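You operate a simulated robot arm through the tools that you are given. There is no shell and no other tool. Be economical: measure what you need, move in short steps, check, and stop when the job is done.

The job below is to be done with a simulated robot arm. You get a single attempt, and the scene is never put back.

JOB
Put the cyan toner cartridge from the chest-high shelf of the parts bay on the white sheet. Then fetch the small toner carton that expires last from the upper shelf of the paper store and set it on the stack of sheets. Then stack the toner bottle that says "magenta" from the top of the packing table on top of the toner bottle labelled "black". Then put one of the foam pieces from the top of the grey workbench on the top of the packing table. Then take the cream fuse labelled "N4" from the top of the repair bench and leave it in the grey tray. Then press the number three key three times. Then put one of the pads from the top of the grey bench on the lower shelf of the grey workbench. Keep to this order. Set down upright: cyan toner cartridge, small toner carton, foam piece.

The check looks at the end state, three seconds after you hand in, the way a careful person would. Anything else that was tipped, shoved, dropped, spilled or broken makes it a failure. Flat cloth is picked up by pressing the open fingertips on it (5 to 10 N) and closing them slowly along it; thin cloth reads only 2 to 8 mm in the jaws.

ROBOT AND FRAMES
A 6-joint arm with a fingered hand on a trunk, on a base that drives. Base frame: it is fixed to the floor where the robot stands at the start and does not move with it; the origin is under the middle of the robot, x ahead of it, y to its left, z up; the surface under the hand at the start is at about z = 890. Units: mm, degrees, N and s.
With the tool pointing down near the work surface it reaches from about 480 to 940 mm from the robot's upright axis, wherever it stands. Its first joint turns from -166.0 to 166.0 degrees. Places, roughly: cream fuse [-4000, -750, 750]; cyan toner cartridge [500, 0, 1500]; foam piece (6x5x6 cm) [-4000, 400, 800]; foam piece (7x5x6 cm) [-3900, -100, 800]; foam piece (8x5x6 cm) [-4000, 100, 800]; grey tray [-1250, -3250, 250]; lower shelf of the grey workbench [-3900, 500, 200]; number three key [-3800, 1400, 900]; pad [-4000, 1750, 750]; small toner carton [750, 1000, 1500]; stack of sheets (21x30x1 cm) [-1900, -2400, 1300]; toner bottle [-1250, 1500, 1000]; top of the packing table [-1600, 1400, 800]; white sheet (25x36x1 cm) [-900, -2000, 800]. Payload 5 kg.
Tool frame: the origin (TCP) lies between the finger pads and is the grasp point; the fingertips stand 43 mm ahead of it; z points along the fingers, y is the line along which they close. Largest opening 144 mm; the body of the gripper starts 50 mm behind the TCP. The gripper is a hand of 5 fingers: y runs from the thumb to the fingers, the wrist lies at [-21, -133, -233] in the tool frame, and closing takes about 1.5 s.
Orientation is that of the tool frame in the base frame, as a unit quaternion [w, x, y, z]. With the fingers straight down and the wrist toward the robot, the tool's x, y and z point along [0, 1, 0], [1, 0, 0] and [0, 0, -1] of the base frame.

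CONTROLS
- The arm moves only by the tool send_rows. Its argument "commands" is a list that holds one entry, the list of rows, each a list of 7 numbers: the shift along the tool's x, y, z in mm, then the turn, a rotation vector about the tool's x, y, z in degrees, then the finger opening in mm, from 0 to 144. In form: [[[dx, dy, dz, rx, ry, rz, claw], ...]]. A call has 1 to 8 rows; each row is the pose to reach, as a shift and turn from the pose commanded when the call began, along the tool's axes at that moment. Rows are played at 5 a second. More than 50 mm and 8.6 degrees between two rows, or a gripper value outside its range, and nothing of the call is played. A pose out of reach is approached as far as the arm can. The call stops where the force on the tool passes 40 N (or 10 N more than at its start, if that is more) or the arm is blocked; 0.2 s more then pass. The fingers move at their own pace (about 72 mm/s each) and stop on an object; they squeeze with about 31 N. The grip force told is the motor's: it shows also when the fingers shut on nothing. Time passes only in rows, and 0.2 s behind the last, so rows that repeat a pose let the fingers close. It gives the time, the measured TCP pose, the force on the tool (base axes), the opening and the grip force at its end, in the units of the frame above (readings bear some noise), with the torque about the TCP (base axes, N m) and any sound that the robot's microphone picked up.
- Cameras (640 x 400 px; columns grow to the right, rows downward): "scene" is now at [32.5, 153.4, 1592]; the picture's right is [-0.02, -1.00, 0.00], its down [-0.55, 0.01, -0.84] and it looks along [0.84, -0.02, -0.55] (base axes); focal length 233 px, centre (320, 200). "wrist" rides on the gripper at [86, -109, -168] in the tool frame; the picture's right is [-0.80, 0.28, -0.53], its down [-0.54, -0.73, 0.42] and it looks along [-0.27, 0.63, 0.73] (tool axes); focal length 275 px, centre (320, 200). There is no depth. A picture from a camera that has moved, and an enlarged one, comes with that camera's place and axes in the base frame and with its lens.
- snapshot(camera): a new picture of that camera. No time passes.
- raise_lower(by): slides the trunk up (or, below 0, down) by that many mm; the arm and the scene camera ride with it, the base frame stays. It gives what a move gives, with no picture.
- roll_base(legs): drives the robot by 1 to 6 legs, each [ahead, left, turn to the left] in mm, mm and degrees, along the robot's own axes; the way and the turn of a leg run together, so that a leg with both is an arc; at most 1500 mm and 180 degrees a leg. The arm and the cameras ride along, it lands a little off, and it stops where it bumps. It gives what a move gives.
- hand_shape(shape): the hand has 5 fingers and takes this shape, open, in about a second: jaw (thumb against the fingers, like two jaws); tri (thumb and two fingers); tip (a fingertip pinch); poke (one finger out to press); point (the index stretched); flat (the hand flat); cup (the hand cupped); fist (a fist). The gripper value then closes the fingers along that shape, each until it touches; the sizes above hold for jaw. It gives what a move gives, with no picture.
- pan_tilt(pan, tilt): turns the head with the scene camera to pan (to the left, within 155 degrees either way) and tilt (down, from -29 to 69), counted from straight ahead of the robot. It gives what a move gives.
- close_up(camera, box): a new picture of the part [left, top, right, bottom] of that camera's present view, enlarged. No time passes.
- hand_in(): hands the job in; it is judged then, once.

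Work in short steps. Places have to be worked out from the pictures, the camera data and where the tool is seen: move nearer, look again, correct. Check each grasp and each placing, and mend what went wrong. You have 196 turns and 162 pictures in all, those below and enlarged ones among them. Open the gripper and draw the arm clear of the work before you hand the job in, unless the task says otherwise.

The tools are called as name(argument=value, ...) on one line, values as JSON. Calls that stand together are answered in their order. send_rows: Moves the arm, as the interface text tells. Its arguments: {"type":"object","properties":{"commands":{"type":"array","items":{"type":"array","items":{"type":"array","items":{"type":"number"}}}}},"required":["commands"]} The other tools are called the same way: raise_lower (by) slides the trunk up or down; hand_shape (shape) gives the hand a shape; roll_base (legs) drives the base; pan_tilt (pan, tilt) turns the head that bears the scene camera; snapshot (camera) takes a picture; close_up (camera, box) takes an enlarged picture of a part of a camera's view; hand_in () hands the job in.

At the start:

```text
time_s: 0.0
position: [562.2, 205.6, 1000.1]
orientation: [0.001, 0.707, 0.707, 0.0]
wrist_force: [0.1, 0.2, -0.8]
wrist_torque: [-0.03, 0.02, -0.02]
width: 143.6
finger_force: 0.0
shape: jaw
trunk travel left (down, up): [-500.0, 90.0]
robot x, y, heading: [2.4, 2.2, -0.1]
head pan, tilt: [-1.4, 33.3]
```

scene: 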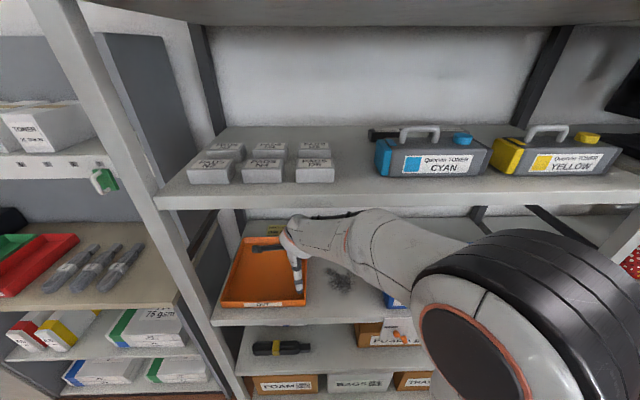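
wrist: 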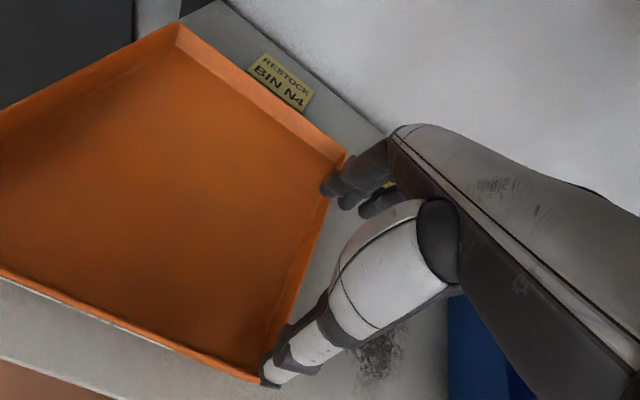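

The cyan cartridge stands on the upper shelf ahead to the right. I take a closer look to locate its edges and handle.

close_up(camera="scene", box=[340, 90, 640, 278])

raise_lower(by=90)

snapshot(camera="scene")

```text
2.13 times, centred on (490, 184) of scene
camera zoom: at [32.5, 153.4, 1592.0], right [-0.02, -1.0, 0.0], down [-0.55, 0.01, -0.84], along [0.84, -0.02, -0.55], focal length 497 px, centre (-42, 234)
```

zoom: 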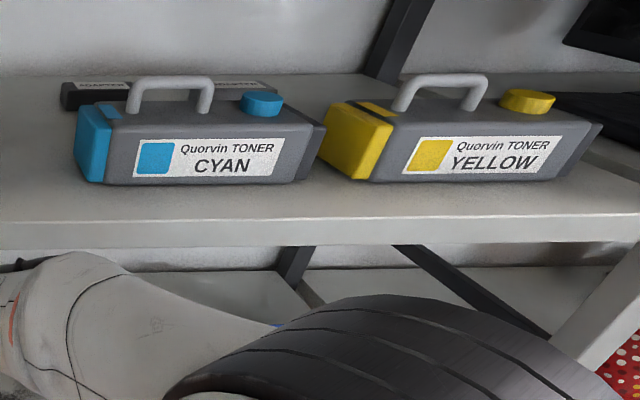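

```text
time_s: 1.2
position: [492.4, 172.4, 1019.1]
orientation: [-0.026, 0.705, 0.704, -0.079]
wrist_force: [2.3, 0.1, 3.6]
wrist_torque: [-0.01, 0.18, -0.02]
width: 144.1
finger_force: 0.1
shape: jaw
trunk travel left (down, up): [-589.0, 1.0]
robot x, y, heading: [-5.9, 3.1, 0.0]
head pan, tilt: [-1.4, 33.3]
stopped: the arm was blocked; the commanded pose is now the measured one
```

```text
158 pictures are left
camera scene: at [26.8, 150.7, 1685.6], right [-0.02, -1.0, 0.0], down [-0.54, 0.01, -0.84], along [0.84, -0.02, -0.54], focal length 233 px, centre (320, 200)
```

scene: 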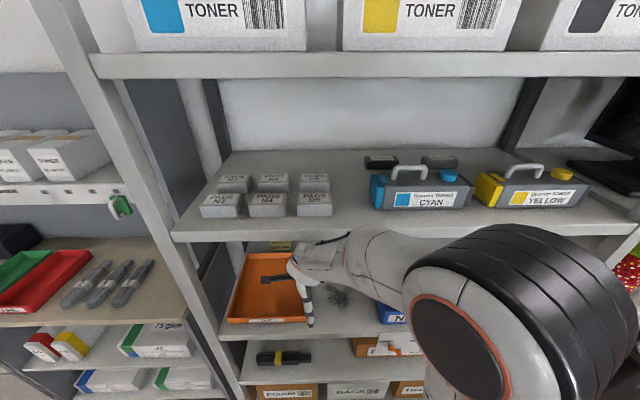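

The raise pressed the arm against the shelf underside; nothing seems displaced. Triangulation puts the chest-high shelf at about z 1317, cartridge front-left bottom corner near (556, -31). I ease the trunk down a little and back out of the bay.

raise_lower(by=-40)

roll_base(legs=[[-450, 0, 0]])

snapshot(camera="scene")

```text
time_s: 2.1
position: [499.9, 173.7, 973.7]
orientation: [-0.026, 0.705, 0.704, -0.079]
wrist_force: [-0.3, -0.6, 0.0]
wrist_torque: [-0.01, -0.02, -0.03]
width: 143.8
finger_force: 0.0
shape: jaw
trunk travel left (down, up): [-549.0, 41.0]
robot x, y, heading: [-1.2, 4.1, 0.0]
head pan, tilt: [-1.4, 33.3]
```

```text
time_s: 4.8
position: [48.7, 174.2, 972.4]
orientation: [-0.026, 0.704, 0.706, -0.08]
wrist_force: [-0.1, -0.2, 0.6]
wrist_torque: [0.01, 0.01, -0.01]
width: 144.0
finger_force: 0.0
shape: jaw
trunk travel left (down, up): [-549.0, 41.0]
robot x, y, heading: [-447.2, -4.4, -0.0]
head pan, tilt: [-1.4, 33.3]
```

```text
157 pictures are left
camera scene: at [-416.6, 152.7, 1641.0], right [-0.02, -1.0, 0.0], down [-0.55, 0.01, -0.84], along [0.84, -0.02, -0.55], focal length 233 px, centre (320, 200)
```

scene: 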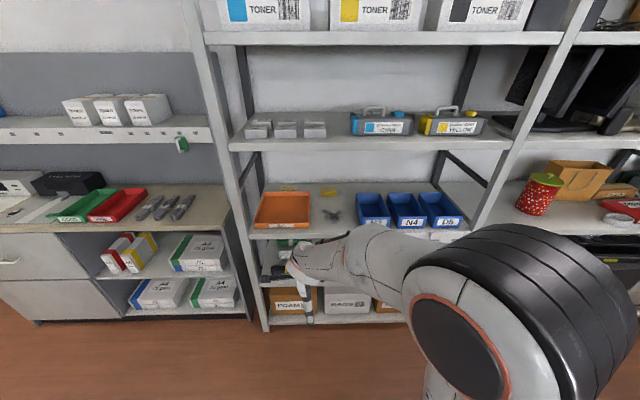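

Clear of the bay now. I zoom in on the cartridge and the next carton from here for triangulation.

close_up(camera="scene", box=[330, 80, 490, 180])

close_up(camera="scene", box=[40, 70, 200, 170])

```text
4.00 times, centred on (410, 130) of scene
camera zoom: at [-416.6, 152.7, 1641.0], right [-0.02, -1.0, 0.0], down [-0.55, 0.01, -0.84], along [0.84, -0.02, -0.55], focal length 934 px, centre (-40, 480)
```

zoom: 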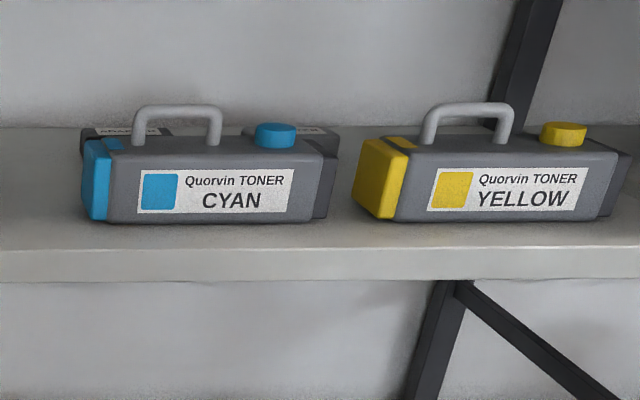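

```text
4.00 times, centred on (120, 120) of scene
camera zoom: at [-416.6, 152.7, 1641.0], right [-0.02, -1.0, 0.0], down [-0.55, 0.01, -0.84], along [0.84, -0.02, -0.55], focal length 934 px, centre (1120, 520)
```

zoom: 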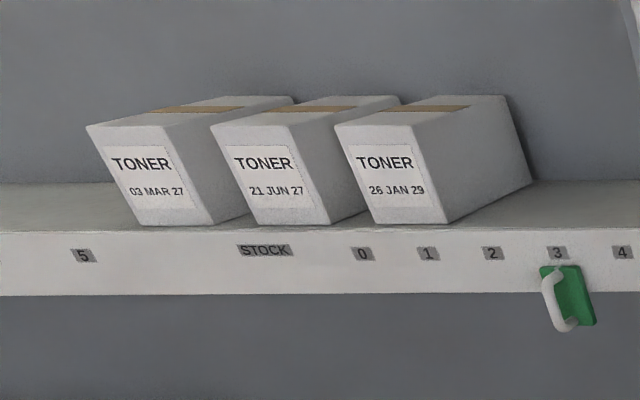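

The latest-expiring carton is "26 JAN 29", the rightmost one. Cartridge: shelf z≈1345, front-left bottom near (504,-16), handle bar near (560,-88,1442). I tilt the hand 45° forward while raising it, well in front of the shelves.

send_rows(commands=[[[-25, 20, -33, -6.7, 0.5, 0.2, 144], [-50, 40, -66, -13.4, 1, 0.5, 144], [-75, 60, -99, -20.1, 1.5, 0.7, 144], [-100, 80, -132, -26.8, 2, 1, 144], [-125, 101, -165, -33.5, 2.6, 1.2, 144], [-150, 121, -198, -40.2, 3.1, 1.4, 144], [-175, 141, -231, -46.9, 3.6, 1.7, 144], [-200, 161, -263, -53.6, 4.1, 1.9, 144]]])

snapshot(camera="scene")

snapshot(camera="wrist")

```text
time_s: 6.6
position: [224.6, 9.1, 1285.4]
orientation: [0.281, 0.676, 0.634, 0.25]
wrist_force: [-3.1, -1.6, -2.8]
wrist_torque: [0.11, -0.32, 0.08]
width: 144.1
finger_force: 0.0
shape: jaw
out of reach, approached as far as the arm can: row 6, 7, 8
trunk travel left (down, up): [-549.0, 41.0]
robot x, y, heading: [-448.2, -0.1, 0.1]
head pan, tilt: [-1.4, 33.3]
```

```text
154 pictures are left
camera scene: at [-420.4, 150.1, 1641.3], right [-0.02, -1.0, 0.0], down [-0.55, 0.01, -0.84], along [0.84, -0.02, -0.55], focal length 233 px, centre (320, 200)
```

scene: 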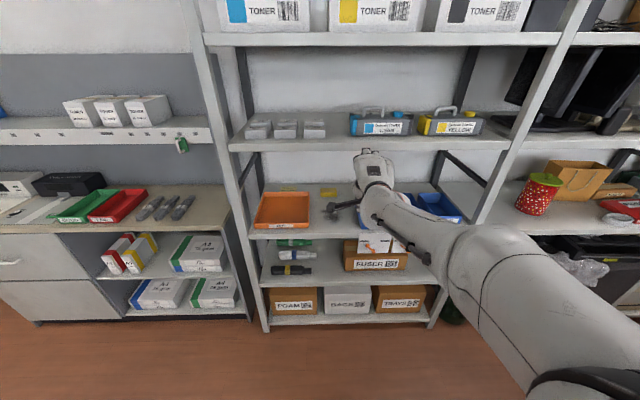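

```text
153 pictures are left
camera wrist: at [36.3, 109.8, 1328.0], right [-0.22, -0.77, 0.6], down [-0.26, -0.54, -0.8], along [0.94, -0.34, -0.08], focal length 275 px, centre (320, 200)
```

wrist: 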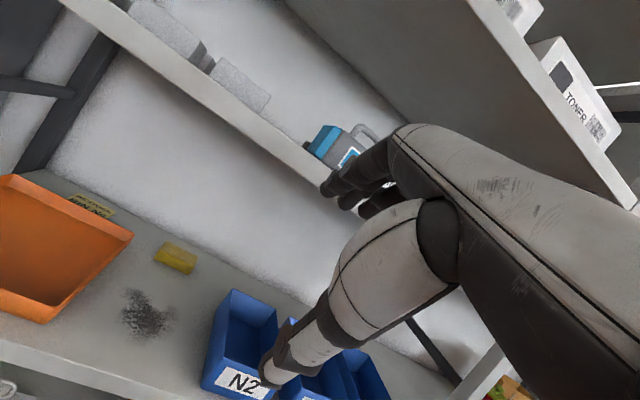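

The orientation was reached (≈44° tilt); position ended a bit high. The carton and cartridge geometry fit. I now raise the hand to about z 1520 at y≈-88, still in front of the shelf.

send_rows(commands=[[[-17, 28, -27, 0, 0, 0, 144], [-34, 56, -54, 0, 0, 0, 144], [-51, 84, -81, 0, 0, 0, 144], [-68, 112, -108, 0, 0, 0, 144], [-85, 140, -135, 0, 0, 0, 144], [-101, 168, -163, 0, 0, 0, 144], [-101, 168, -163, 0, 0, 0, 144]]])

snapshot(camera="wrist")

```text
time_s: 8.2
position: [228.0, -80.5, 1520.6]
orientation: [0.281, 0.675, 0.634, 0.25]
wrist_force: [-1.3, -0.2, 0.4]
wrist_torque: [0.04, 0.0, 0.01]
width: 144.0
finger_force: 0.0
shape: jaw
trunk travel left (down, up): [-549.0, 41.0]
robot x, y, heading: [-448.9, -1.6, 0.5]
head pan, tilt: [-1.4, 33.3]
```

```text
152 pictures are left
camera wrist: at [40.9, 19.0, 1562.8], right [-0.22, -0.77, 0.6], down [-0.27, -0.54, -0.8], along [0.94, -0.34, -0.08], focal length 275 px, centre (320, 200)
```

wrist: 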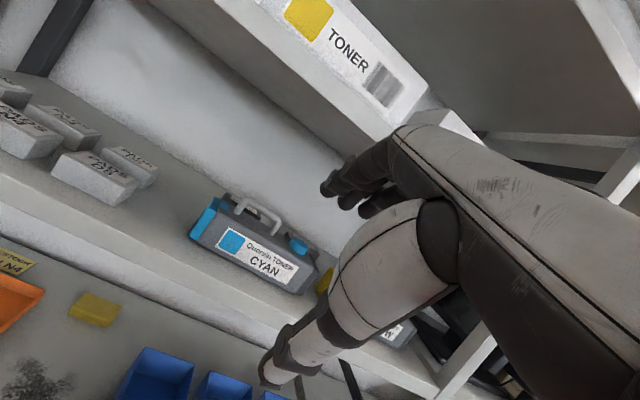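

The view is good. I drive ahead 150 mm with the hand in the gap between the shelves' heights, then look closely at the handle.

roll_base(legs=[[150, 0, 0]])

close_up(camera="wrist", box=[150, 100, 390, 250])

close_up(camera="scene", box=[320, 60, 480, 160])

```text
time_s: 9.6
position: [374.1, -80.1, 1518.3]
orientation: [0.281, 0.676, 0.634, 0.249]
wrist_force: [0.3, -0.2, -1.3]
wrist_torque: [0.02, 0.0, 0.0]
width: 143.9
finger_force: 0.2
shape: jaw
trunk travel left (down, up): [-549.0, 41.0]
robot x, y, heading: [-302.0, -2.2, 0.3]
head pan, tilt: [-1.4, 33.3]
```

```text
2.67 times, centred on (270, 175) of wrist
camera zoom: at [186.1, 19.8, 1561.7], right [-0.22, -0.77, 0.6], down [-0.27, -0.54, -0.8], along [0.94, -0.34, -0.09], focal length 734 px, centre (453, 267)
```

zoom: 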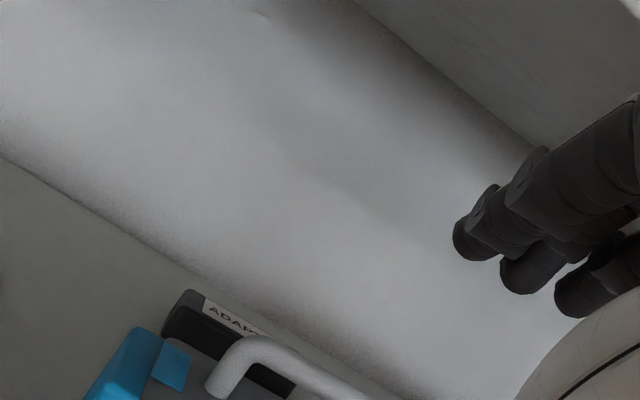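

```text
4.00 times, centred on (400, 110) of scene
camera zoom: at [-271.2, 153.2, 1640.9], right [-0.02, -1.0, 0.0], down [-0.55, 0.01, -0.84], along [0.84, -0.02, -0.55], focal length 934 px, centre (0, 560)
```

zoom: 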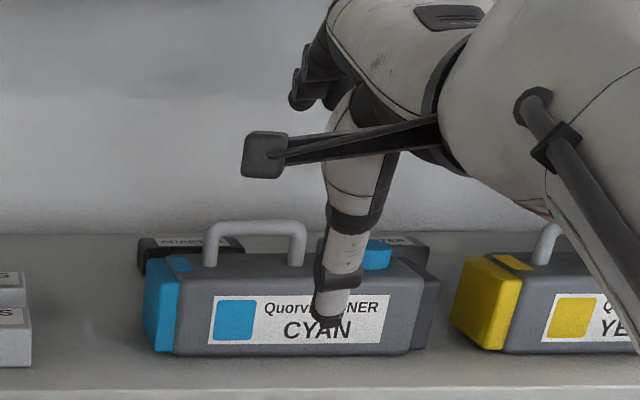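

The handle bar is at about (565,-87,1436), with a gap of ~25 mm under it; two dark adapters stand behind. I need to know how high the back of the hand stands relative to the shelf above, so I look at the full view.

snapshot(camera="scene")

```text
149 pictures are left
camera scene: at [-271.2, 153.2, 1640.9], right [-0.02, -1.0, 0.0], down [-0.55, 0.01, -0.84], along [0.84, -0.02, -0.55], focal length 233 px, centre (320, 200)
```

scene: 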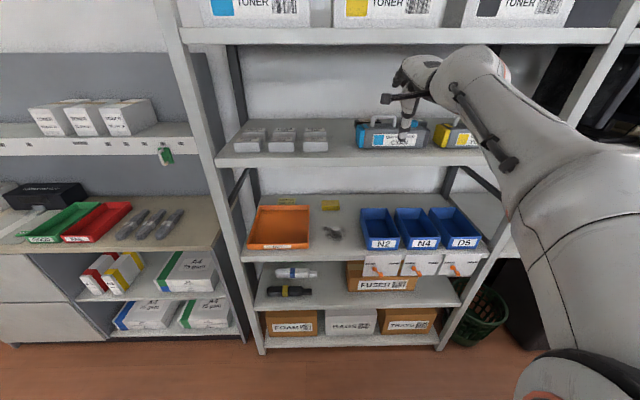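

The hand's top stands ~110 mm above the TCP, so there is clearance below the upper shelf (underside ≈1648). I set a 35° tilt, narrow the fingers to 44 mm and move to a pre-grasp point before the handle.

send_rows(commands=[[[0, 15, 19, 2.3, 0.8, -0.7, 44], [0, 30, 38, 4.6, 1.6, -1.3, 44], [0, 45, 57, 6.9, 2.5, -2, 44], [0, 60, 76, 9.2, 3.3, -2.6, 44], [0, 60, 76, 9.2, 3.3, -2.6, 44]]])

close_up(camera="scene", box=[320, 60, 480, 160])

snapshot(camera="wrist")

```text
time_s: 10.8
position: [469.7, -86.8, 1506.3]
orientation: [0.212, 0.674, 0.676, 0.211]
wrist_force: [-1.1, -1.0, -0.1]
wrist_torque: [0.0, -0.01, -0.05]
width: 44.2
finger_force: 0.1
shape: jaw
trunk travel left (down, up): [-549.0, 41.0]
robot x, y, heading: [-306.5, 2.2, 0.2]
head pan, tilt: [-1.4, 33.3]
```

```text
4.00 times, centred on (400, 110) of scene
camera zoom: at [-272.8, 153.3, 1641.0], right [-0.02, -1.0, 0.0], down [-0.55, 0.01, -0.84], along [0.84, -0.02, -0.55], focal length 934 px, centre (0, 560)
```

zoom: 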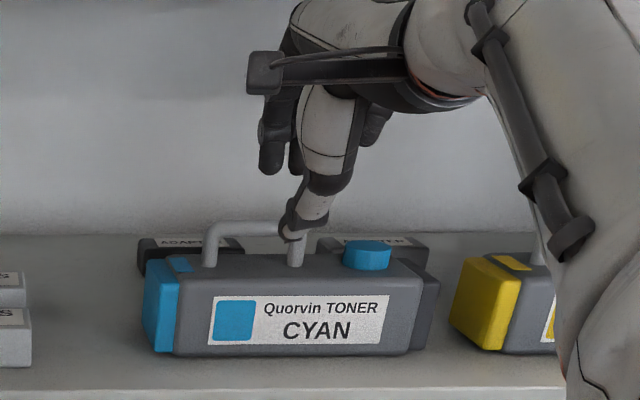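

```text
147 pictures are left
camera wrist: at [283.8, -1.4, 1582.2], right [-0.07, -0.79, 0.6], down [-0.35, -0.55, -0.76], along [0.93, -0.27, -0.24], focal length 275 px, centre (320, 200)
```

wrist: 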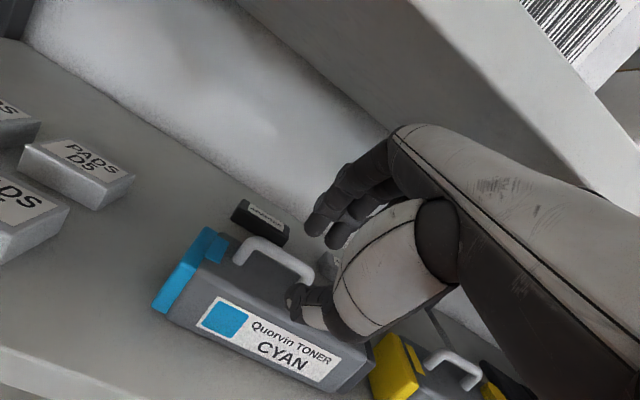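

The thumb projects where predicted, so calibration is good. I advance to straddle the bar.

send_rows(commands=[[[0, 10, 20, 0, 0, 0, 44], [0, 19, 41, 0, 0, 0, 44], [0, 29, 61, 0, 0, 0, 44], [0, 38, 81, 0, 0, 0, 44], [0, 38, 81, 0, 0, 0, 44]]])

close_up(camera="scene", box=[320, 60, 480, 160])

close_up(camera="wrist", box=[160, 150, 480, 350])

```text
time_s: 11.9
position: [546.2, -88.3, 1464.7]
orientation: [0.214, 0.674, 0.675, 0.212]
wrist_force: [-3.8, -0.1, 8.2]
wrist_torque: [0.06, 0.21, 0.03]
width: 44.4
finger_force: 0.1
shape: jaw
trunk travel left (down, up): [-549.0, 41.0]
robot x, y, heading: [-301.0, 1.6, 0.2]
head pan, tilt: [-1.4, 33.3]
```

```text
4.00 times, centred on (400, 110) of scene
camera zoom: at [-274.1, 153.3, 1641.1], right [-0.02, -1.0, 0.0], down [-0.55, 0.01, -0.84], along [0.84, -0.02, -0.55], focal length 934 px, centre (0, 560)
```

zoom: 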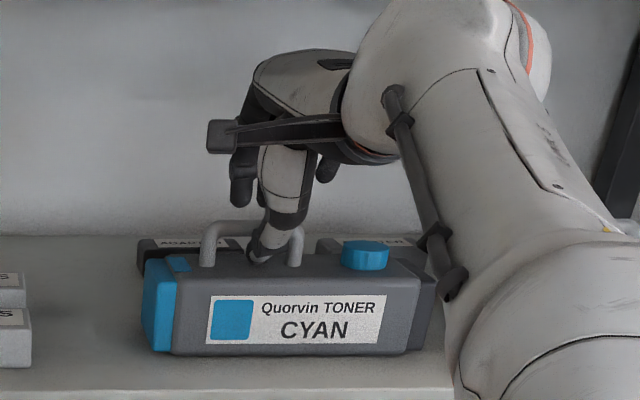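

```text
2.00 times, centred on (320, 250) of wrist
camera zoom: at [360.8, -2.0, 1540.0], right [-0.07, -0.79, 0.6], down [-0.35, -0.55, -0.76], along [0.93, -0.27, -0.24], focal length 551 px, centre (320, 100)
```

zoom: 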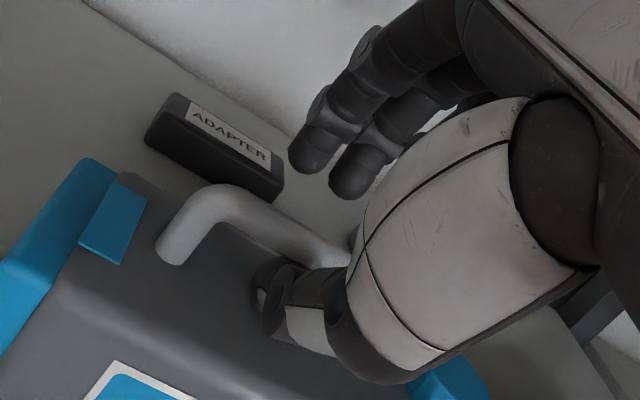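

The thumb sits before the bar, fingers behind it, with a light touch on the body top. I raise 4 mm and close.

send_rows(commands=[[[0, 2, -3, 0, 0, 0, 44], [0, 2, -3, 0, 0, 0, 0], [0, 2, -3, 0, 0, 0, 0], [0, 2, -3, 0, 0, 0, 0], [0, 2, -3, 0, 0, 0, 0], [0, 2, -3, 0, 0, 0, 0]]])

close_up(camera="wrist", box=[160, 150, 480, 350])

```text
time_s: 13.3
position: [548.3, -87.6, 1465.5]
orientation: [0.211, 0.674, 0.676, 0.21]
wrist_force: [0.3, 0.5, -7.0]
wrist_torque: [0.12, -0.06, -0.03]
width: 10.9
finger_force: 31.2
shape: jaw
trunk travel left (down, up): [-549.0, 41.0]
robot x, y, heading: [-303.8, -1.0, 0.4]
head pan, tilt: [-1.4, 33.3]
```

```text
2.00 times, centred on (320, 250) of wrist
camera zoom: at [362.8, -2.1, 1541.1], right [-0.07, -0.79, 0.6], down [-0.36, -0.55, -0.76], along [0.93, -0.27, -0.24], focal length 551 px, centre (320, 100)
```

zoom: 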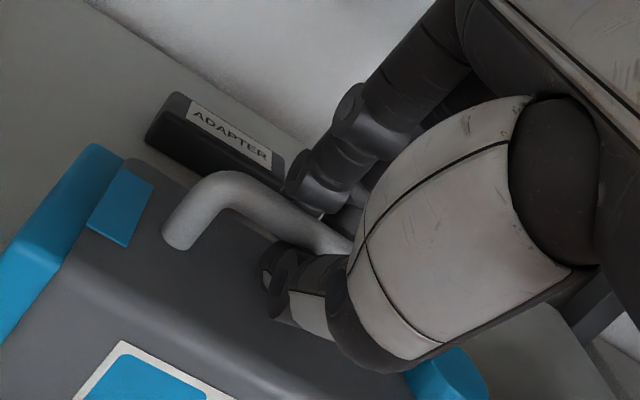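

The bar is held (10.9 mm, 31 N). I lift 40 mm slowly and check weight and hold.

send_rows(commands=[[[0, 6, -8, 0, 0, 0, 0], [0, 11, -16, 0, 0, 0, 0], [0, 17, -25, 0, 0, 0, 0], [0, 23, -33, 0, 0, 0, 0], [0, 23, -33, 0, 0, 0, 0]]])

close_up(camera="scene", box=[320, 40, 480, 140])

```text
time_s: 14.6
position: [543.8, -90.3, 1498.8]
orientation: [0.214, 0.671, 0.677, 0.212]
wrist_force: [0.1, 1.0, -7.7]
wrist_torque: [0.18, 0.0, -0.03]
width: 11.2
finger_force: 30.9
shape: jaw
out of reach, approached as far as the arm can: row 4, 5
trunk travel left (down, up): [-549.0, 41.0]
robot x, y, heading: [-303.7, 1.3, 0.2]
head pan, tilt: [-1.4, 33.3]
```

```text
4.00 times, centred on (400, 90) of scene
camera zoom: at [-271.5, 153.1, 1640.9], right [-0.02, -1.0, 0.0], down [-0.55, 0.01, -0.84], along [0.84, -0.02, -0.55], focal length 934 px, centre (0, 640)
```

zoom: 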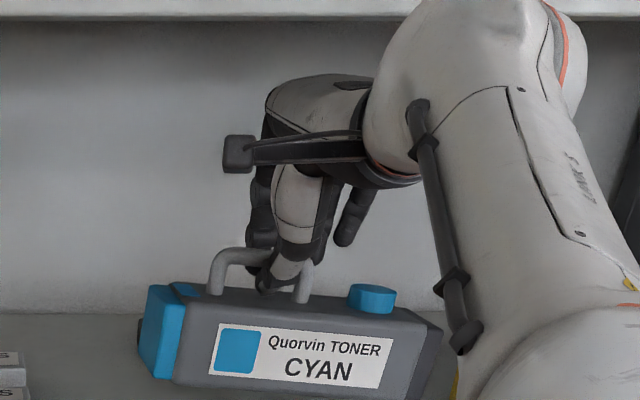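

Lifted (~0.75 kg), held steadily. I back out of the bay and pan the head right to see the white sheet's area.

roll_base(legs=[[-600, 0, 0]])

pan_tilt(pan=-100, tilt=25)

snapshot(camera="scene")

```text
time_s: 18.0
position: [-61.5, -93.3, 1500.0]
orientation: [0.214, 0.671, 0.677, 0.213]
wrist_force: [-0.3, 0.8, -7.4]
wrist_torque: [0.14, 0.02, 0.0]
width: 11.4
finger_force: 30.7
shape: jaw
trunk travel left (down, up): [-549.0, 41.0]
robot x, y, heading: [-905.0, -2.8, 0.3]
head pan, tilt: [-1.4, 33.3]
```

```text
time_s: 19.7
position: [-61.9, -93.2, 1498.8]
orientation: [0.214, 0.672, 0.677, 0.213]
wrist_force: [1.2, 0.7, -7.3]
wrist_torque: [0.18, -0.01, -0.05]
width: 11.1
finger_force: 30.8
shape: jaw
trunk travel left (down, up): [-549.0, 41.0]
robot x, y, heading: [-909.6, -3.0, 0.2]
head pan, tilt: [-100.0, 25.0]
```

```text
142 pictures are left
camera scene: at [-980.1, 62.2, 1654.1], right [-0.99, 0.17, 0.0], down [0.07, 0.42, -0.91], along [-0.15, -0.89, -0.42], focal length 233 px, centre (320, 200)
```

scene: 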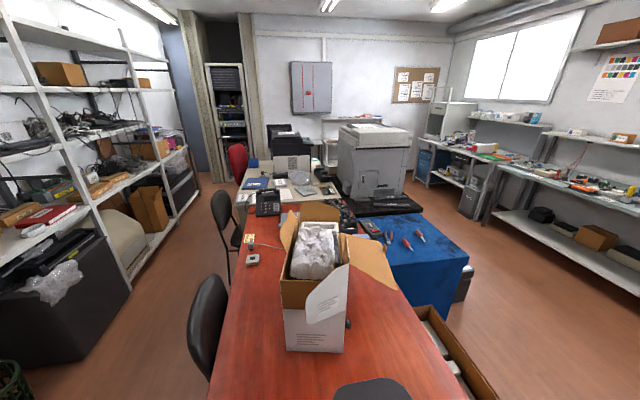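

A long row of tables lies to the right. I zoom on the region where the white sheet and the copier should be.

close_up(camera="scene", box=[220, 100, 460, 250])

```text
2.67 times, centred on (340, 175) of scene
camera zoom: at [-980.1, 62.2, 1654.1], right [-0.99, 0.17, 0.0], down [0.07, 0.42, -0.91], along [-0.15, -0.89, -0.42], focal length 622 px, centre (267, 267)
```

zoom: 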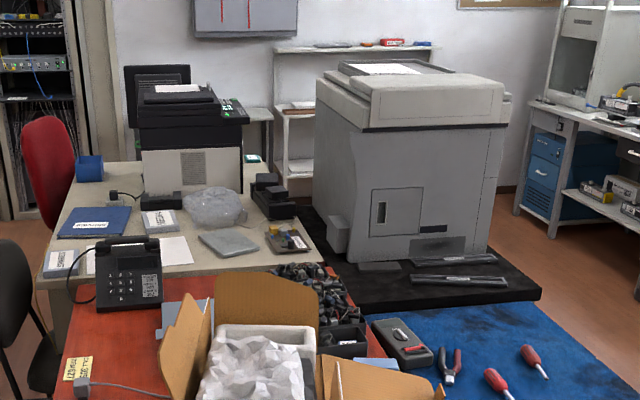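

The sheet lies on the cream desk behind the phone, near (-990,-1920), reachable from the left aisle (x≈0). I turn right here (arm high, free), then sidestep into the aisle and look.

roll_base(legs=[[0, 0, -90], [0, 900, 0]])

pan_tilt(pan=0, tilt=35)

snapshot(camera="scene")

```text
time_s: 28.1
position: [-69.9, -805.7, 1500.0]
orientation: [0.301, 0.953, 0.025, 0.005]
wrist_force: [-0.1, 0.8, -7.3]
wrist_torque: [0.03, -0.15, 0.03]
width: 10.9
finger_force: 31.2
shape: jaw
trunk travel left (down, up): [-549.0, 41.0]
robot x, y, heading: [-15.8, 42.6, -86.9]
head pan, tilt: [-100.0, 25.0]
```

```text
time_s: 29.9
position: [-70.1, -805.9, 1499.3]
orientation: [0.301, 0.953, 0.025, 0.006]
wrist_force: [-0.7, 0.0, -6.8]
wrist_torque: [0.0, -0.13, 0.0]
width: 10.9
finger_force: 30.8
shape: jaw
trunk travel left (down, up): [-549.0, 41.0]
robot x, y, heading: [-19.4, 43.5, -87.1]
head pan, tilt: [0.0, 35.0]
```

```text
140 pictures are left
camera scene: at [142.9, 22.2, 1638.2], right [-1.0, -0.05, 0.0], down [-0.03, 0.57, -0.82], along [0.04, -0.82, -0.57], focal length 233 px, centre (320, 200)
```

scene: 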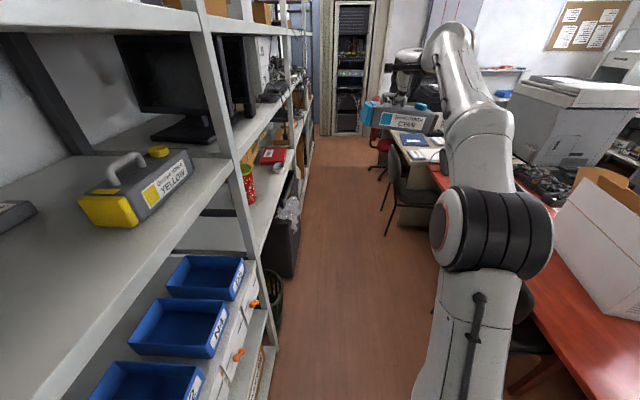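

The aisle is clear between about x=-470 and 420. I straighten and drive down it to y≈-2000.

roll_base(legs=[[0, 0, -2.9], [1050, 0, 0], [1000, 0, 0]])

pan_tilt(pan=-75, tilt=40)

snapshot(camera="scene")

```text
time_s: 40.6
position: [-171.9, -2870.6, 1499.1]
orientation: [0.301, 0.954, -0.009, -0.005]
wrist_force: [0.7, -0.7, -7.2]
wrist_torque: [0.0, -0.13, 0.02]
width: 11.2
finger_force: 31.4
shape: jaw
trunk travel left (down, up): [-549.0, 41.0]
robot x, y, heading: [-64.9, -2025.2, -91.1]
head pan, tilt: [0.0, 35.0]
```

```text
time_s: 42.0
position: [-169.9, -2870.4, 1499.2]
orientation: [0.301, 0.954, -0.009, -0.006]
wrist_force: [0.3, 0.0, -7.2]
wrist_torque: [0.04, -0.12, -0.01]
width: 11.3
finger_force: 31.1
shape: jaw
trunk travel left (down, up): [-549.0, 41.0]
robot x, y, heading: [-60.8, -2025.8, -91.0]
head pan, tilt: [-75.0, 40.0]
```

```text
139 pictures are left
camera scene: at [18.5, -1991.0, 1630.7], right [-0.24, 0.97, 0.0], down [0.62, 0.15, -0.77], along [-0.74, -0.18, -0.64], focal length 233 px, centre (320, 200)
```

scene: 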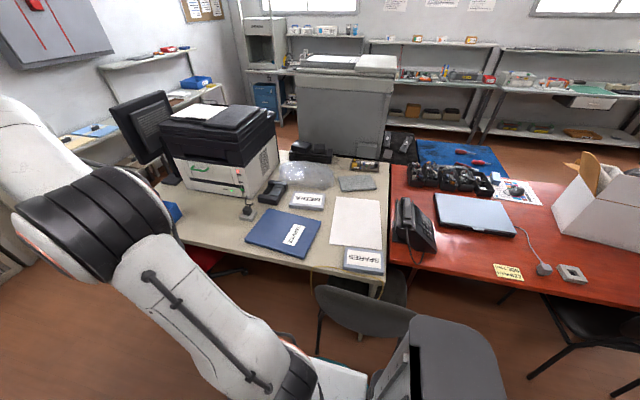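

The sheet spans about x -1080..-690, y -2120..-1880 (centre ≈(-885,-2008), z≈755). A chair stands close; I look down to check clearance before turning.

pan_tilt(pan=-75, tilt=69)

snapshot(camera="scene")

```text
time_s: 43.0
position: [-171.2, -2871.7, 1498.4]
orientation: [0.301, 0.953, -0.008, -0.005]
wrist_force: [0.3, -0.5, -7.1]
wrist_torque: [-0.01, -0.13, -0.01]
width: 11.2
finger_force: 30.6
shape: jaw
trunk travel left (down, up): [-549.0, 41.0]
robot x, y, heading: [-57.3, -2026.6, -91.1]
head pan, tilt: [-75.0, 68.8]
```

```text
138 pictures are left
camera scene: at [46.7, -1984.0, 1594.7], right [-0.24, 0.97, 0.0], down [0.91, 0.22, -0.36], along [-0.35, -0.09, -0.93], focal length 233 px, centre (320, 200)
```

scene: 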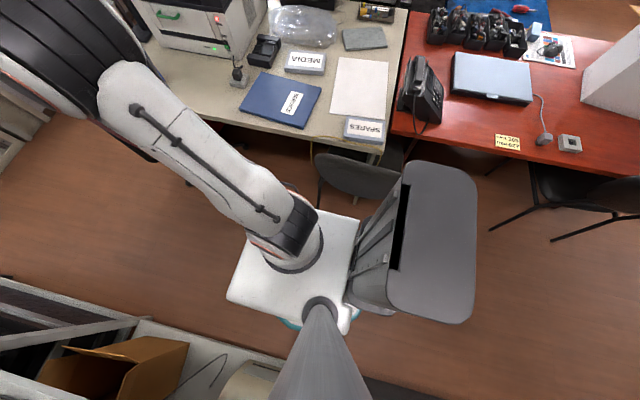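

There is clearance all round for turning in place (chair back ≈380 mm from the axis). I turn right by 89° to face the desk.

roll_base(legs=[[0, 0, -89]])

pan_tilt(pan=0, tilt=45)

snapshot(camera="scene")

```text
time_s: 47.2
position: [-904.4, -1919.7, 1498.8]
orientation: [-0.21, -0.671, 0.678, 0.215]
wrist_force: [-0.2, -0.6, -7.1]
wrist_torque: [-0.14, -0.01, -0.01]
width: 11.2
finger_force: 30.5
shape: jaw
trunk travel left (down, up): [-549.0, 41.0]
robot x, y, heading: [-59.0, -2028.1, 179.1]
head pan, tilt: [-75.0, 68.8]
```

```text
time_s: 48.6
position: [-903.6, -1919.8, 1498.2]
orientation: [-0.21, -0.67, 0.678, 0.216]
wrist_force: [0.0, 0.3, -7.5]
wrist_torque: [-0.12, 0.0, 0.01]
width: 11.2
finger_force: 31.1
shape: jaw
trunk travel left (down, up): [-549.0, 41.0]
robot x, y, heading: [-57.9, -2025.8, 179.0]
head pan, tilt: [0.0, 45.0]
```

```text
137 pictures are left
camera scene: at [-80.6, -2181.7, 1623.4], right [0.02, 1.0, 0.0], down [0.71, -0.01, -0.71], along [-0.71, 0.01, -0.71], focal length 233 px, centre (320, 200)
```

scene: 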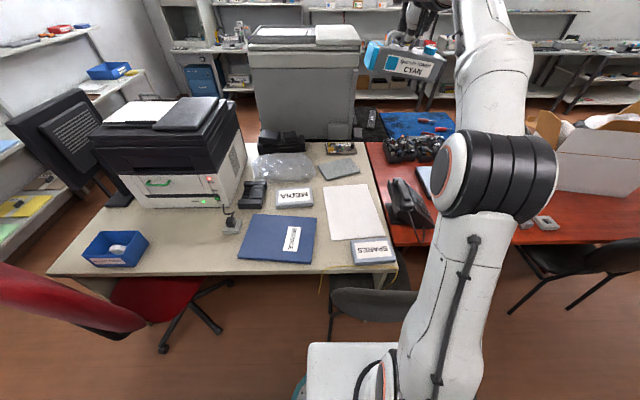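

Sheet centre ≈(-868,-2010). The handle sits ~30 mm off the cartridge's centre, so the TCP should go to y≈-2040, x≈-853. I lower the trunk 200 mm and shift the arm sideways while still high.

send_rows(commands=[[[40, -14, -10, 0, 0, 0, 0], [80, -28, -19, 0, 0, 0, 0], [119, -42, -29, 0, 0, 0, 0], [119, -42, -29, 0, 0, 0, 0]]])

raise_lower(by=-200)

snapshot(camera="scene")

```text
time_s: 49.6
position: [-862.2, -1986.4, 1477.2]
orientation: [0.215, 0.677, -0.669, -0.216]
wrist_force: [0.1, -0.5, -6.3]
wrist_torque: [-0.14, 0.0, 0.04]
width: 11.2
finger_force: 31.1
shape: jaw
out of reach, approached as far as the arm can: row 1, 2, 3, 4
trunk travel left (down, up): [-549.0, 41.0]
robot x, y, heading: [-57.8, -2026.2, 179.1]
head pan, tilt: [0.0, 45.0]
```

```text
time_s: 51.8
position: [-862.9, -1986.5, 1278.0]
orientation: [0.216, 0.676, -0.67, -0.217]
wrist_force: [-0.6, 0.3, -7.7]
wrist_torque: [-0.11, 0.0, 0.02]
width: 11.0
finger_force: 30.8
shape: jaw
trunk travel left (down, up): [-349.0, 241.0]
robot x, y, heading: [-57.6, -2021.6, 179.0]
head pan, tilt: [0.0, 45.0]
```

```text
136 pictures are left
camera scene: at [-80.3, -2181.8, 1423.5], right [0.02, 1.0, 0.0], down [0.71, -0.01, -0.71], along [-0.71, 0.01, -0.71], focal length 233 px, centre (320, 200)
```

scene: 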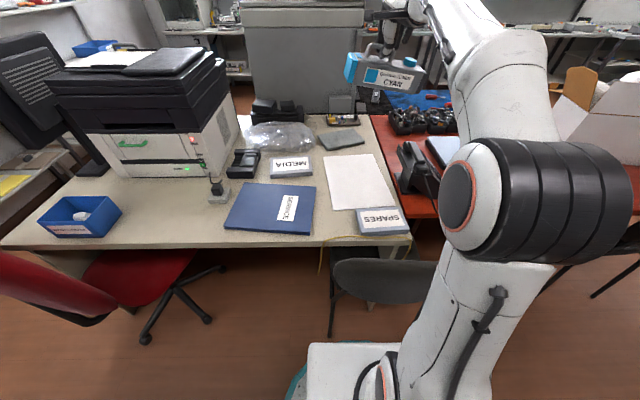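

Triangulated sheet: centre (-870,-2010), z≈745. I lower the hand to z≈918 above it.

send_rows(commands=[[[7, -27, 36, 0, 0, 0, 0], [14, -54, 72, 0, 0, 0, 0], [20, -81, 108, 0, 0, 0, 0], [27, -108, 144, 0, 0, 0, 0], [34, -135, 181, 0, 0, 0, 0], [41, -162, 217, 0, 0, 0, 0], [47, -189, 253, 0, 0, 0, 0], [54, -215, 289, 0, 0, 0, 0]]])

close_up(camera="scene", box=[250, 80, 490, 230])

snapshot(camera="wrist")

```text
time_s: 53.6
position: [-853.6, -2048.5, 914.6]
orientation: [0.185, 0.721, -0.621, -0.247]
wrist_force: [-1.4, 6.7, -3.7]
wrist_torque: [-0.7, -0.34, 0.12]
width: 10.7
finger_force: 30.9
shape: jaw
trunk travel left (down, up): [-349.0, 241.0]
robot x, y, heading: [-60.5, -2021.9, 179.1]
head pan, tilt: [0.0, 45.0]
```

```text
2.67 times, centred on (370, 155) of scene
camera zoom: at [-80.6, -2181.8, 1423.5], right [0.02, 1.0, 0.0], down [0.71, -0.01, -0.71], along [-0.71, 0.01, -0.71], focal length 622 px, centre (187, 320)
```

zoom: 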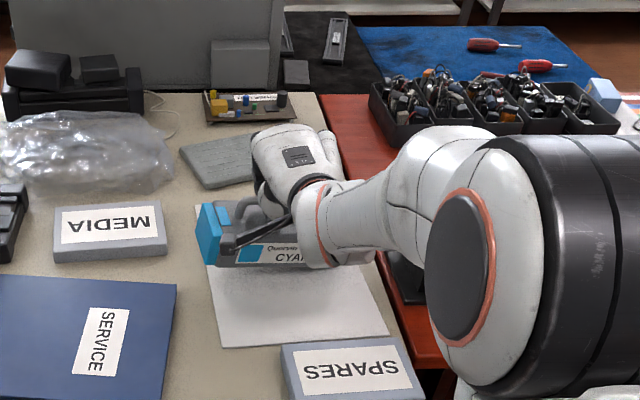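

```text
134 pictures are left
camera wrist: at [-660.9, -2122.3, 978.9], right [0.0, 0.72, 0.7], down [0.28, 0.67, -0.69], along [-0.96, 0.19, -0.2], focal length 275 px, centre (320, 200)
```

wrist: 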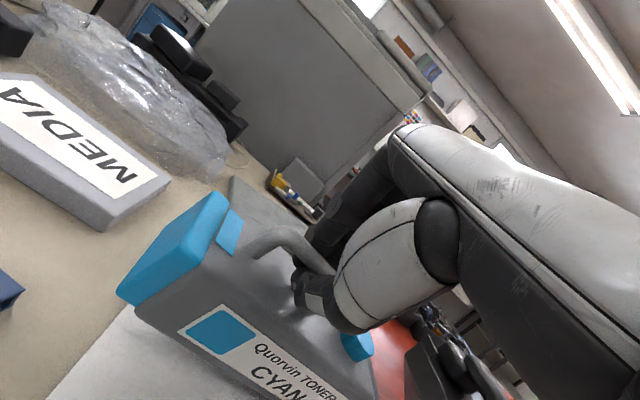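

The tool twisted ~6° and a side force of 6.7 N shows, so something touches. I raise 45 mm and recheck.

send_rows(commands=[[[0, 13, -18, 0, 0, 0, 0], [0, 26, -37, 0, 0, 0, 0], [0, 26, -37, 0, 0, 0, 0]]])

snapshot(camera="scene")

snapshot(camera="wrist")

```text
time_s: 54.4
position: [-855.9, -2038.8, 965.1]
orientation: [0.216, 0.677, -0.67, -0.217]
wrist_force: [-0.3, -0.1, -6.6]
wrist_torque: [-0.08, -0.06, -0.01]
width: 11.2
finger_force: 30.7
shape: jaw
trunk travel left (down, up): [-349.0, 241.0]
robot x, y, heading: [-60.2, -2023.0, 179.1]
head pan, tilt: [0.0, 45.0]
```

```text
133 pictures are left
camera scene: at [-80.2, -2181.9, 1423.4], right [0.02, 1.0, 0.0], down [0.71, -0.01, -0.71], along [-0.71, 0.01, -0.71], focal length 233 px, centre (320, 200)
```

scene: 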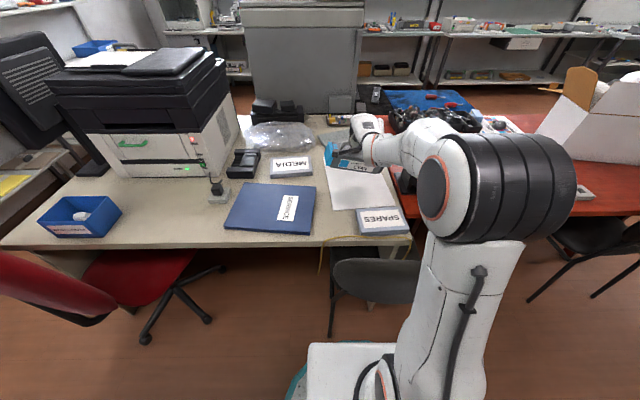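

```text
132 pictures are left
camera wrist: at [-670.3, -2123.7, 1037.8], right [0.07, 0.79, 0.6], down [0.34, 0.55, -0.76], along [-0.94, 0.26, -0.23], focal length 275 px, centre (320, 200)
```

wrist: 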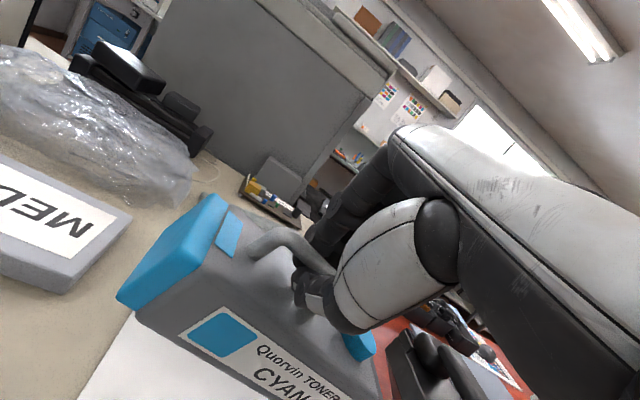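

Free again. I zoom in to see whether the cartridge end or the forearm is near the phone.

close_up(camera="scene", box=[310, 100, 470, 200])

close_up(camera="wrist", box=[200, 200, 520, 400])

```text
4.00 times, centred on (390, 150) of scene
camera zoom: at [-80.2, -2181.9, 1423.4], right [0.02, 1.0, 0.0], down [0.71, -0.01, -0.71], along [-0.71, 0.01, -0.71], focal length 934 px, centre (40, 400)
```

zoom: 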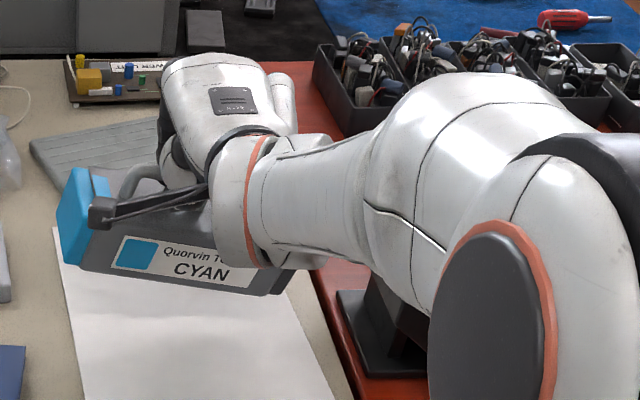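

```text
2.00 times, centred on (360, 300) of wrist
camera zoom: at [-670.3, -2123.7, 1037.8], right [0.07, 0.79, 0.6], down [0.34, 0.55, -0.76], along [-0.94, 0.26, -0.23], focal length 551 px, centre (240, 0)
```

zoom: 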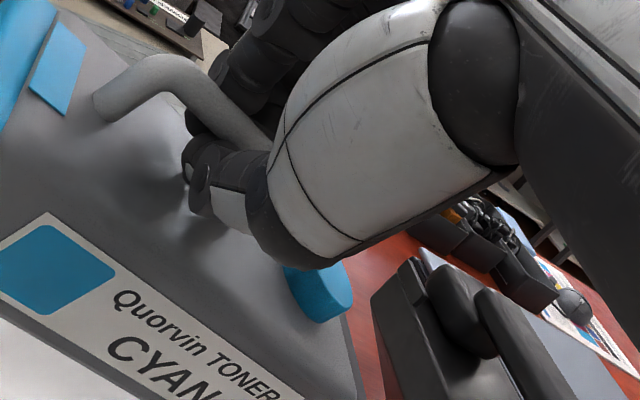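

The cartridge clears the phone by >60 mm, so that may have been a dynamic twist at the end of a fast move. I descend again slowly, shifting 15 mm toward the sheet's middle, and watch forces.

send_rows(commands=[[[-5, -4, 6, 0, 0, 0, 0], [-10, -9, 12, 0, 0, 0, 0], [-15, -13, 18, 0, 0, 0, 0], [-15, -17, 25, 0, 0, 0, 0], [-15, -21, 30, 0, 0, 0, 0], [-15, -21, 30, 0, 0, 0, 0]]])

```text
time_s: 55.8
position: [-855.4, -2024.0, 926.2]
orientation: [0.216, 0.676, -0.67, -0.217]
wrist_force: [0.8, -0.3, -8.6]
wrist_torque: [-0.07, -0.1, 0.0]
width: 11.2
finger_force: 31.1
shape: jaw
trunk travel left (down, up): [-349.0, 241.0]
robot x, y, heading: [-59.9, -2022.2, 179.0]
head pan, tilt: [0.0, 45.0]
```

No contact at z 926. I continue down slowly.

send_rows(commands=[[[0, -3, 4, 0, 0, 0, 0], [0, -6, 8, 0, 0, 0, 0], [0, -9, 12, 0, 0, 0, 0], [0, -12, 16, 0, 0, 0, 0], [0, -15, 21, 0, 0, 0, 0], [0, -15, 21, 0, 0, 0, 0]]])

close_up(camera="scene", box=[310, 100, 470, 200])

```text
time_s: 57.2
position: [-855.6, -2024.8, 900.3]
orientation: [0.217, 0.676, -0.67, -0.218]
wrist_force: [0.2, -0.6, -6.6]
wrist_torque: [0.0, -0.02, 0.02]
width: 11.0
finger_force: 30.7
shape: jaw
trunk travel left (down, up): [-349.0, 241.0]
robot x, y, heading: [-58.1, -2024.9, 179.4]
head pan, tilt: [0.0, 45.0]
```

```text
4.00 times, centred on (390, 150) of scene
camera zoom: at [-80.4, -2181.9, 1423.4], right [0.02, 1.0, 0.0], down [0.71, -0.01, -0.71], along [-0.71, 0.01, -0.71], focal length 934 px, centre (40, 400)
```

zoom: 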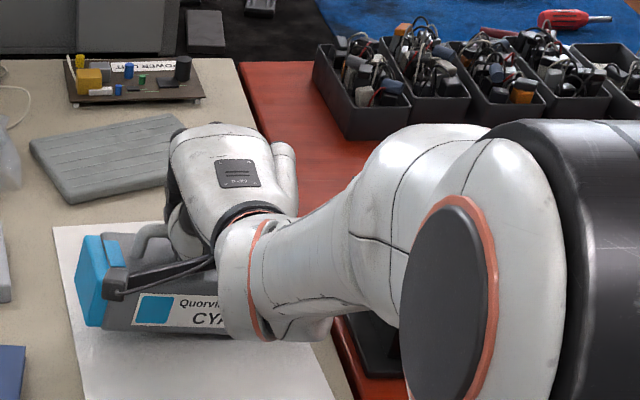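

Still hanging freely, nicely over the sheet. Continuing down.

send_rows(commands=[[[0, -2, 3, 0, 0, 0, 0], [0, -5, 7, 0, 0, 0, 0], [0, -7, 10, 0, 0, 0, 0], [0, -9, 13, 0, 0, 0, 0], [0, -9, 13, 0, 0, 0, 0]]])

```text
time_s: 58.4
position: [-856.4, -2025.3, 884.4]
orientation: [0.216, 0.676, -0.67, -0.218]
wrist_force: [-0.8, -0.7, -5.1]
wrist_torque: [0.04, -0.01, -0.03]
width: 10.4
finger_force: 31.2
shape: jaw
trunk travel left (down, up): [-349.0, 241.0]
robot x, y, heading: [-58.1, -2025.6, 179.1]
head pan, tilt: [0.0, 45.0]
```

Weight is starting to transfer (-5.1 N). A few mm more.

send_rows(commands=[[[0, -1, 2, 0, 0, 0, 0], [0, -3, 4, 0, 0, 0, 0], [0, -5, 7, 0, 0, 0, 0], [0, -5, 7, 0, 0, 0, 0]]])

close_up(camera="wrist", box=[80, 150, 480, 400])

```text
time_s: 59.4
position: [-856.4, -2023.3, 875.7]
orientation: [0.217, 0.676, -0.67, -0.218]
wrist_force: [-0.2, -0.6, -4.0]
wrist_torque: [0.01, -0.05, -0.01]
width: 10.4
finger_force: 31.5
shape: jaw
trunk travel left (down, up): [-349.0, 241.0]
robot x, y, heading: [-58.4, -2027.4, 179.3]
head pan, tilt: [0.0, 45.0]
```

```text
1.60 times, centred on (280, 275) of wrist
camera zoom: at [-669.9, -2109.9, 948.0], right [0.07, 0.79, 0.6], down [0.34, 0.55, -0.76], along [-0.94, 0.26, -0.23], focal length 440 px, centre (384, 80)
```

zoom: 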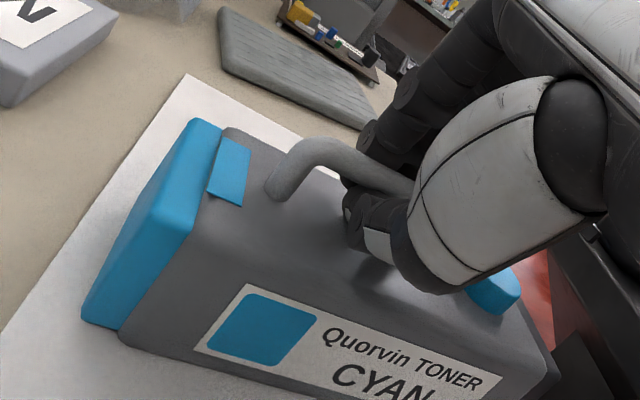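

Right end is rested, left is settling. Lower another ~8 mm.

send_rows(commands=[[[0, -2, 3, 0, 0, 0, 0], [0, -3, 5, 0, 0, 0, 0], [0, -5, 7, 0, 0, 0, 0], [0, -6, 9, 0, 0, 0, 0], [0, -6, 9, 0, 0, 0, 0]]])

```text
time_s: 60.6
position: [-855.6, -2024.3, 870.1]
orientation: [0.218, 0.676, -0.669, -0.219]
wrist_force: [0.9, -0.5, 26.0]
wrist_torque: [-0.07, 0.17, 0.04]
width: 10.1
finger_force: 31.2
shape: jaw
trunk travel left (down, up): [-349.0, 241.0]
robot x, y, heading: [-61.1, -2025.2, 179.0]
head pan, tilt: [0.0, 45.0]
```

Firmly seated (26 N). I ease up 5 mm, open to 46 mm, then withdraw along the approach path.

send_rows(commands=[[[0, 3, -4, 0, 0, 0, 0], [0, 3, -4, 0, 0, 0, 44], [0, 3, -4, 0, 0, 0, 44], [0, 3, -4, 0, 0, 0, 44], [0, -6, -24, 0, 0, 0, 44], [0, -16, -44, 0, 0, 0, 44], [0, -26, -64, 0, 0, 0, 44], [0, -36, -84, 0, 0, 0, 44]]])

snapshot(camera="wrist")

```text
time_s: 62.4
position: [-775.0, -2022.1, 912.6]
orientation: [0.216, 0.676, -0.67, -0.217]
wrist_force: [-0.3, -0.1, -0.3]
wrist_torque: [0.06, -0.02, 0.03]
width: 43.8
finger_force: 0.0
shape: jaw
trunk travel left (down, up): [-349.0, 241.0]
robot x, y, heading: [-60.1, -2026.5, 179.1]
head pan, tilt: [0.0, 45.0]
```

```text
127 pictures are left
camera wrist: at [-589.7, -2107.2, 984.4], right [0.07, 0.79, 0.6], down [0.34, 0.55, -0.76], along [-0.94, 0.26, -0.23], focal length 275 px, centre (320, 200)
```

wrist: 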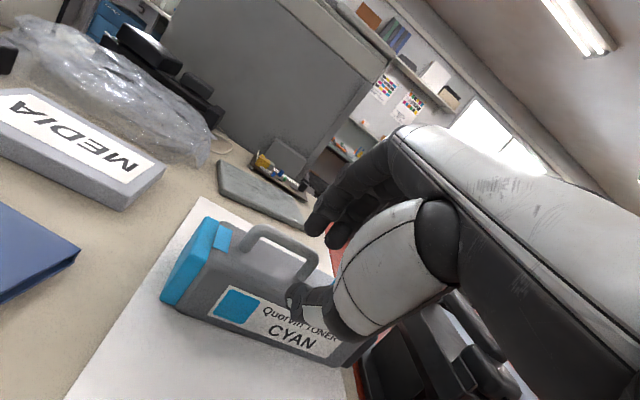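

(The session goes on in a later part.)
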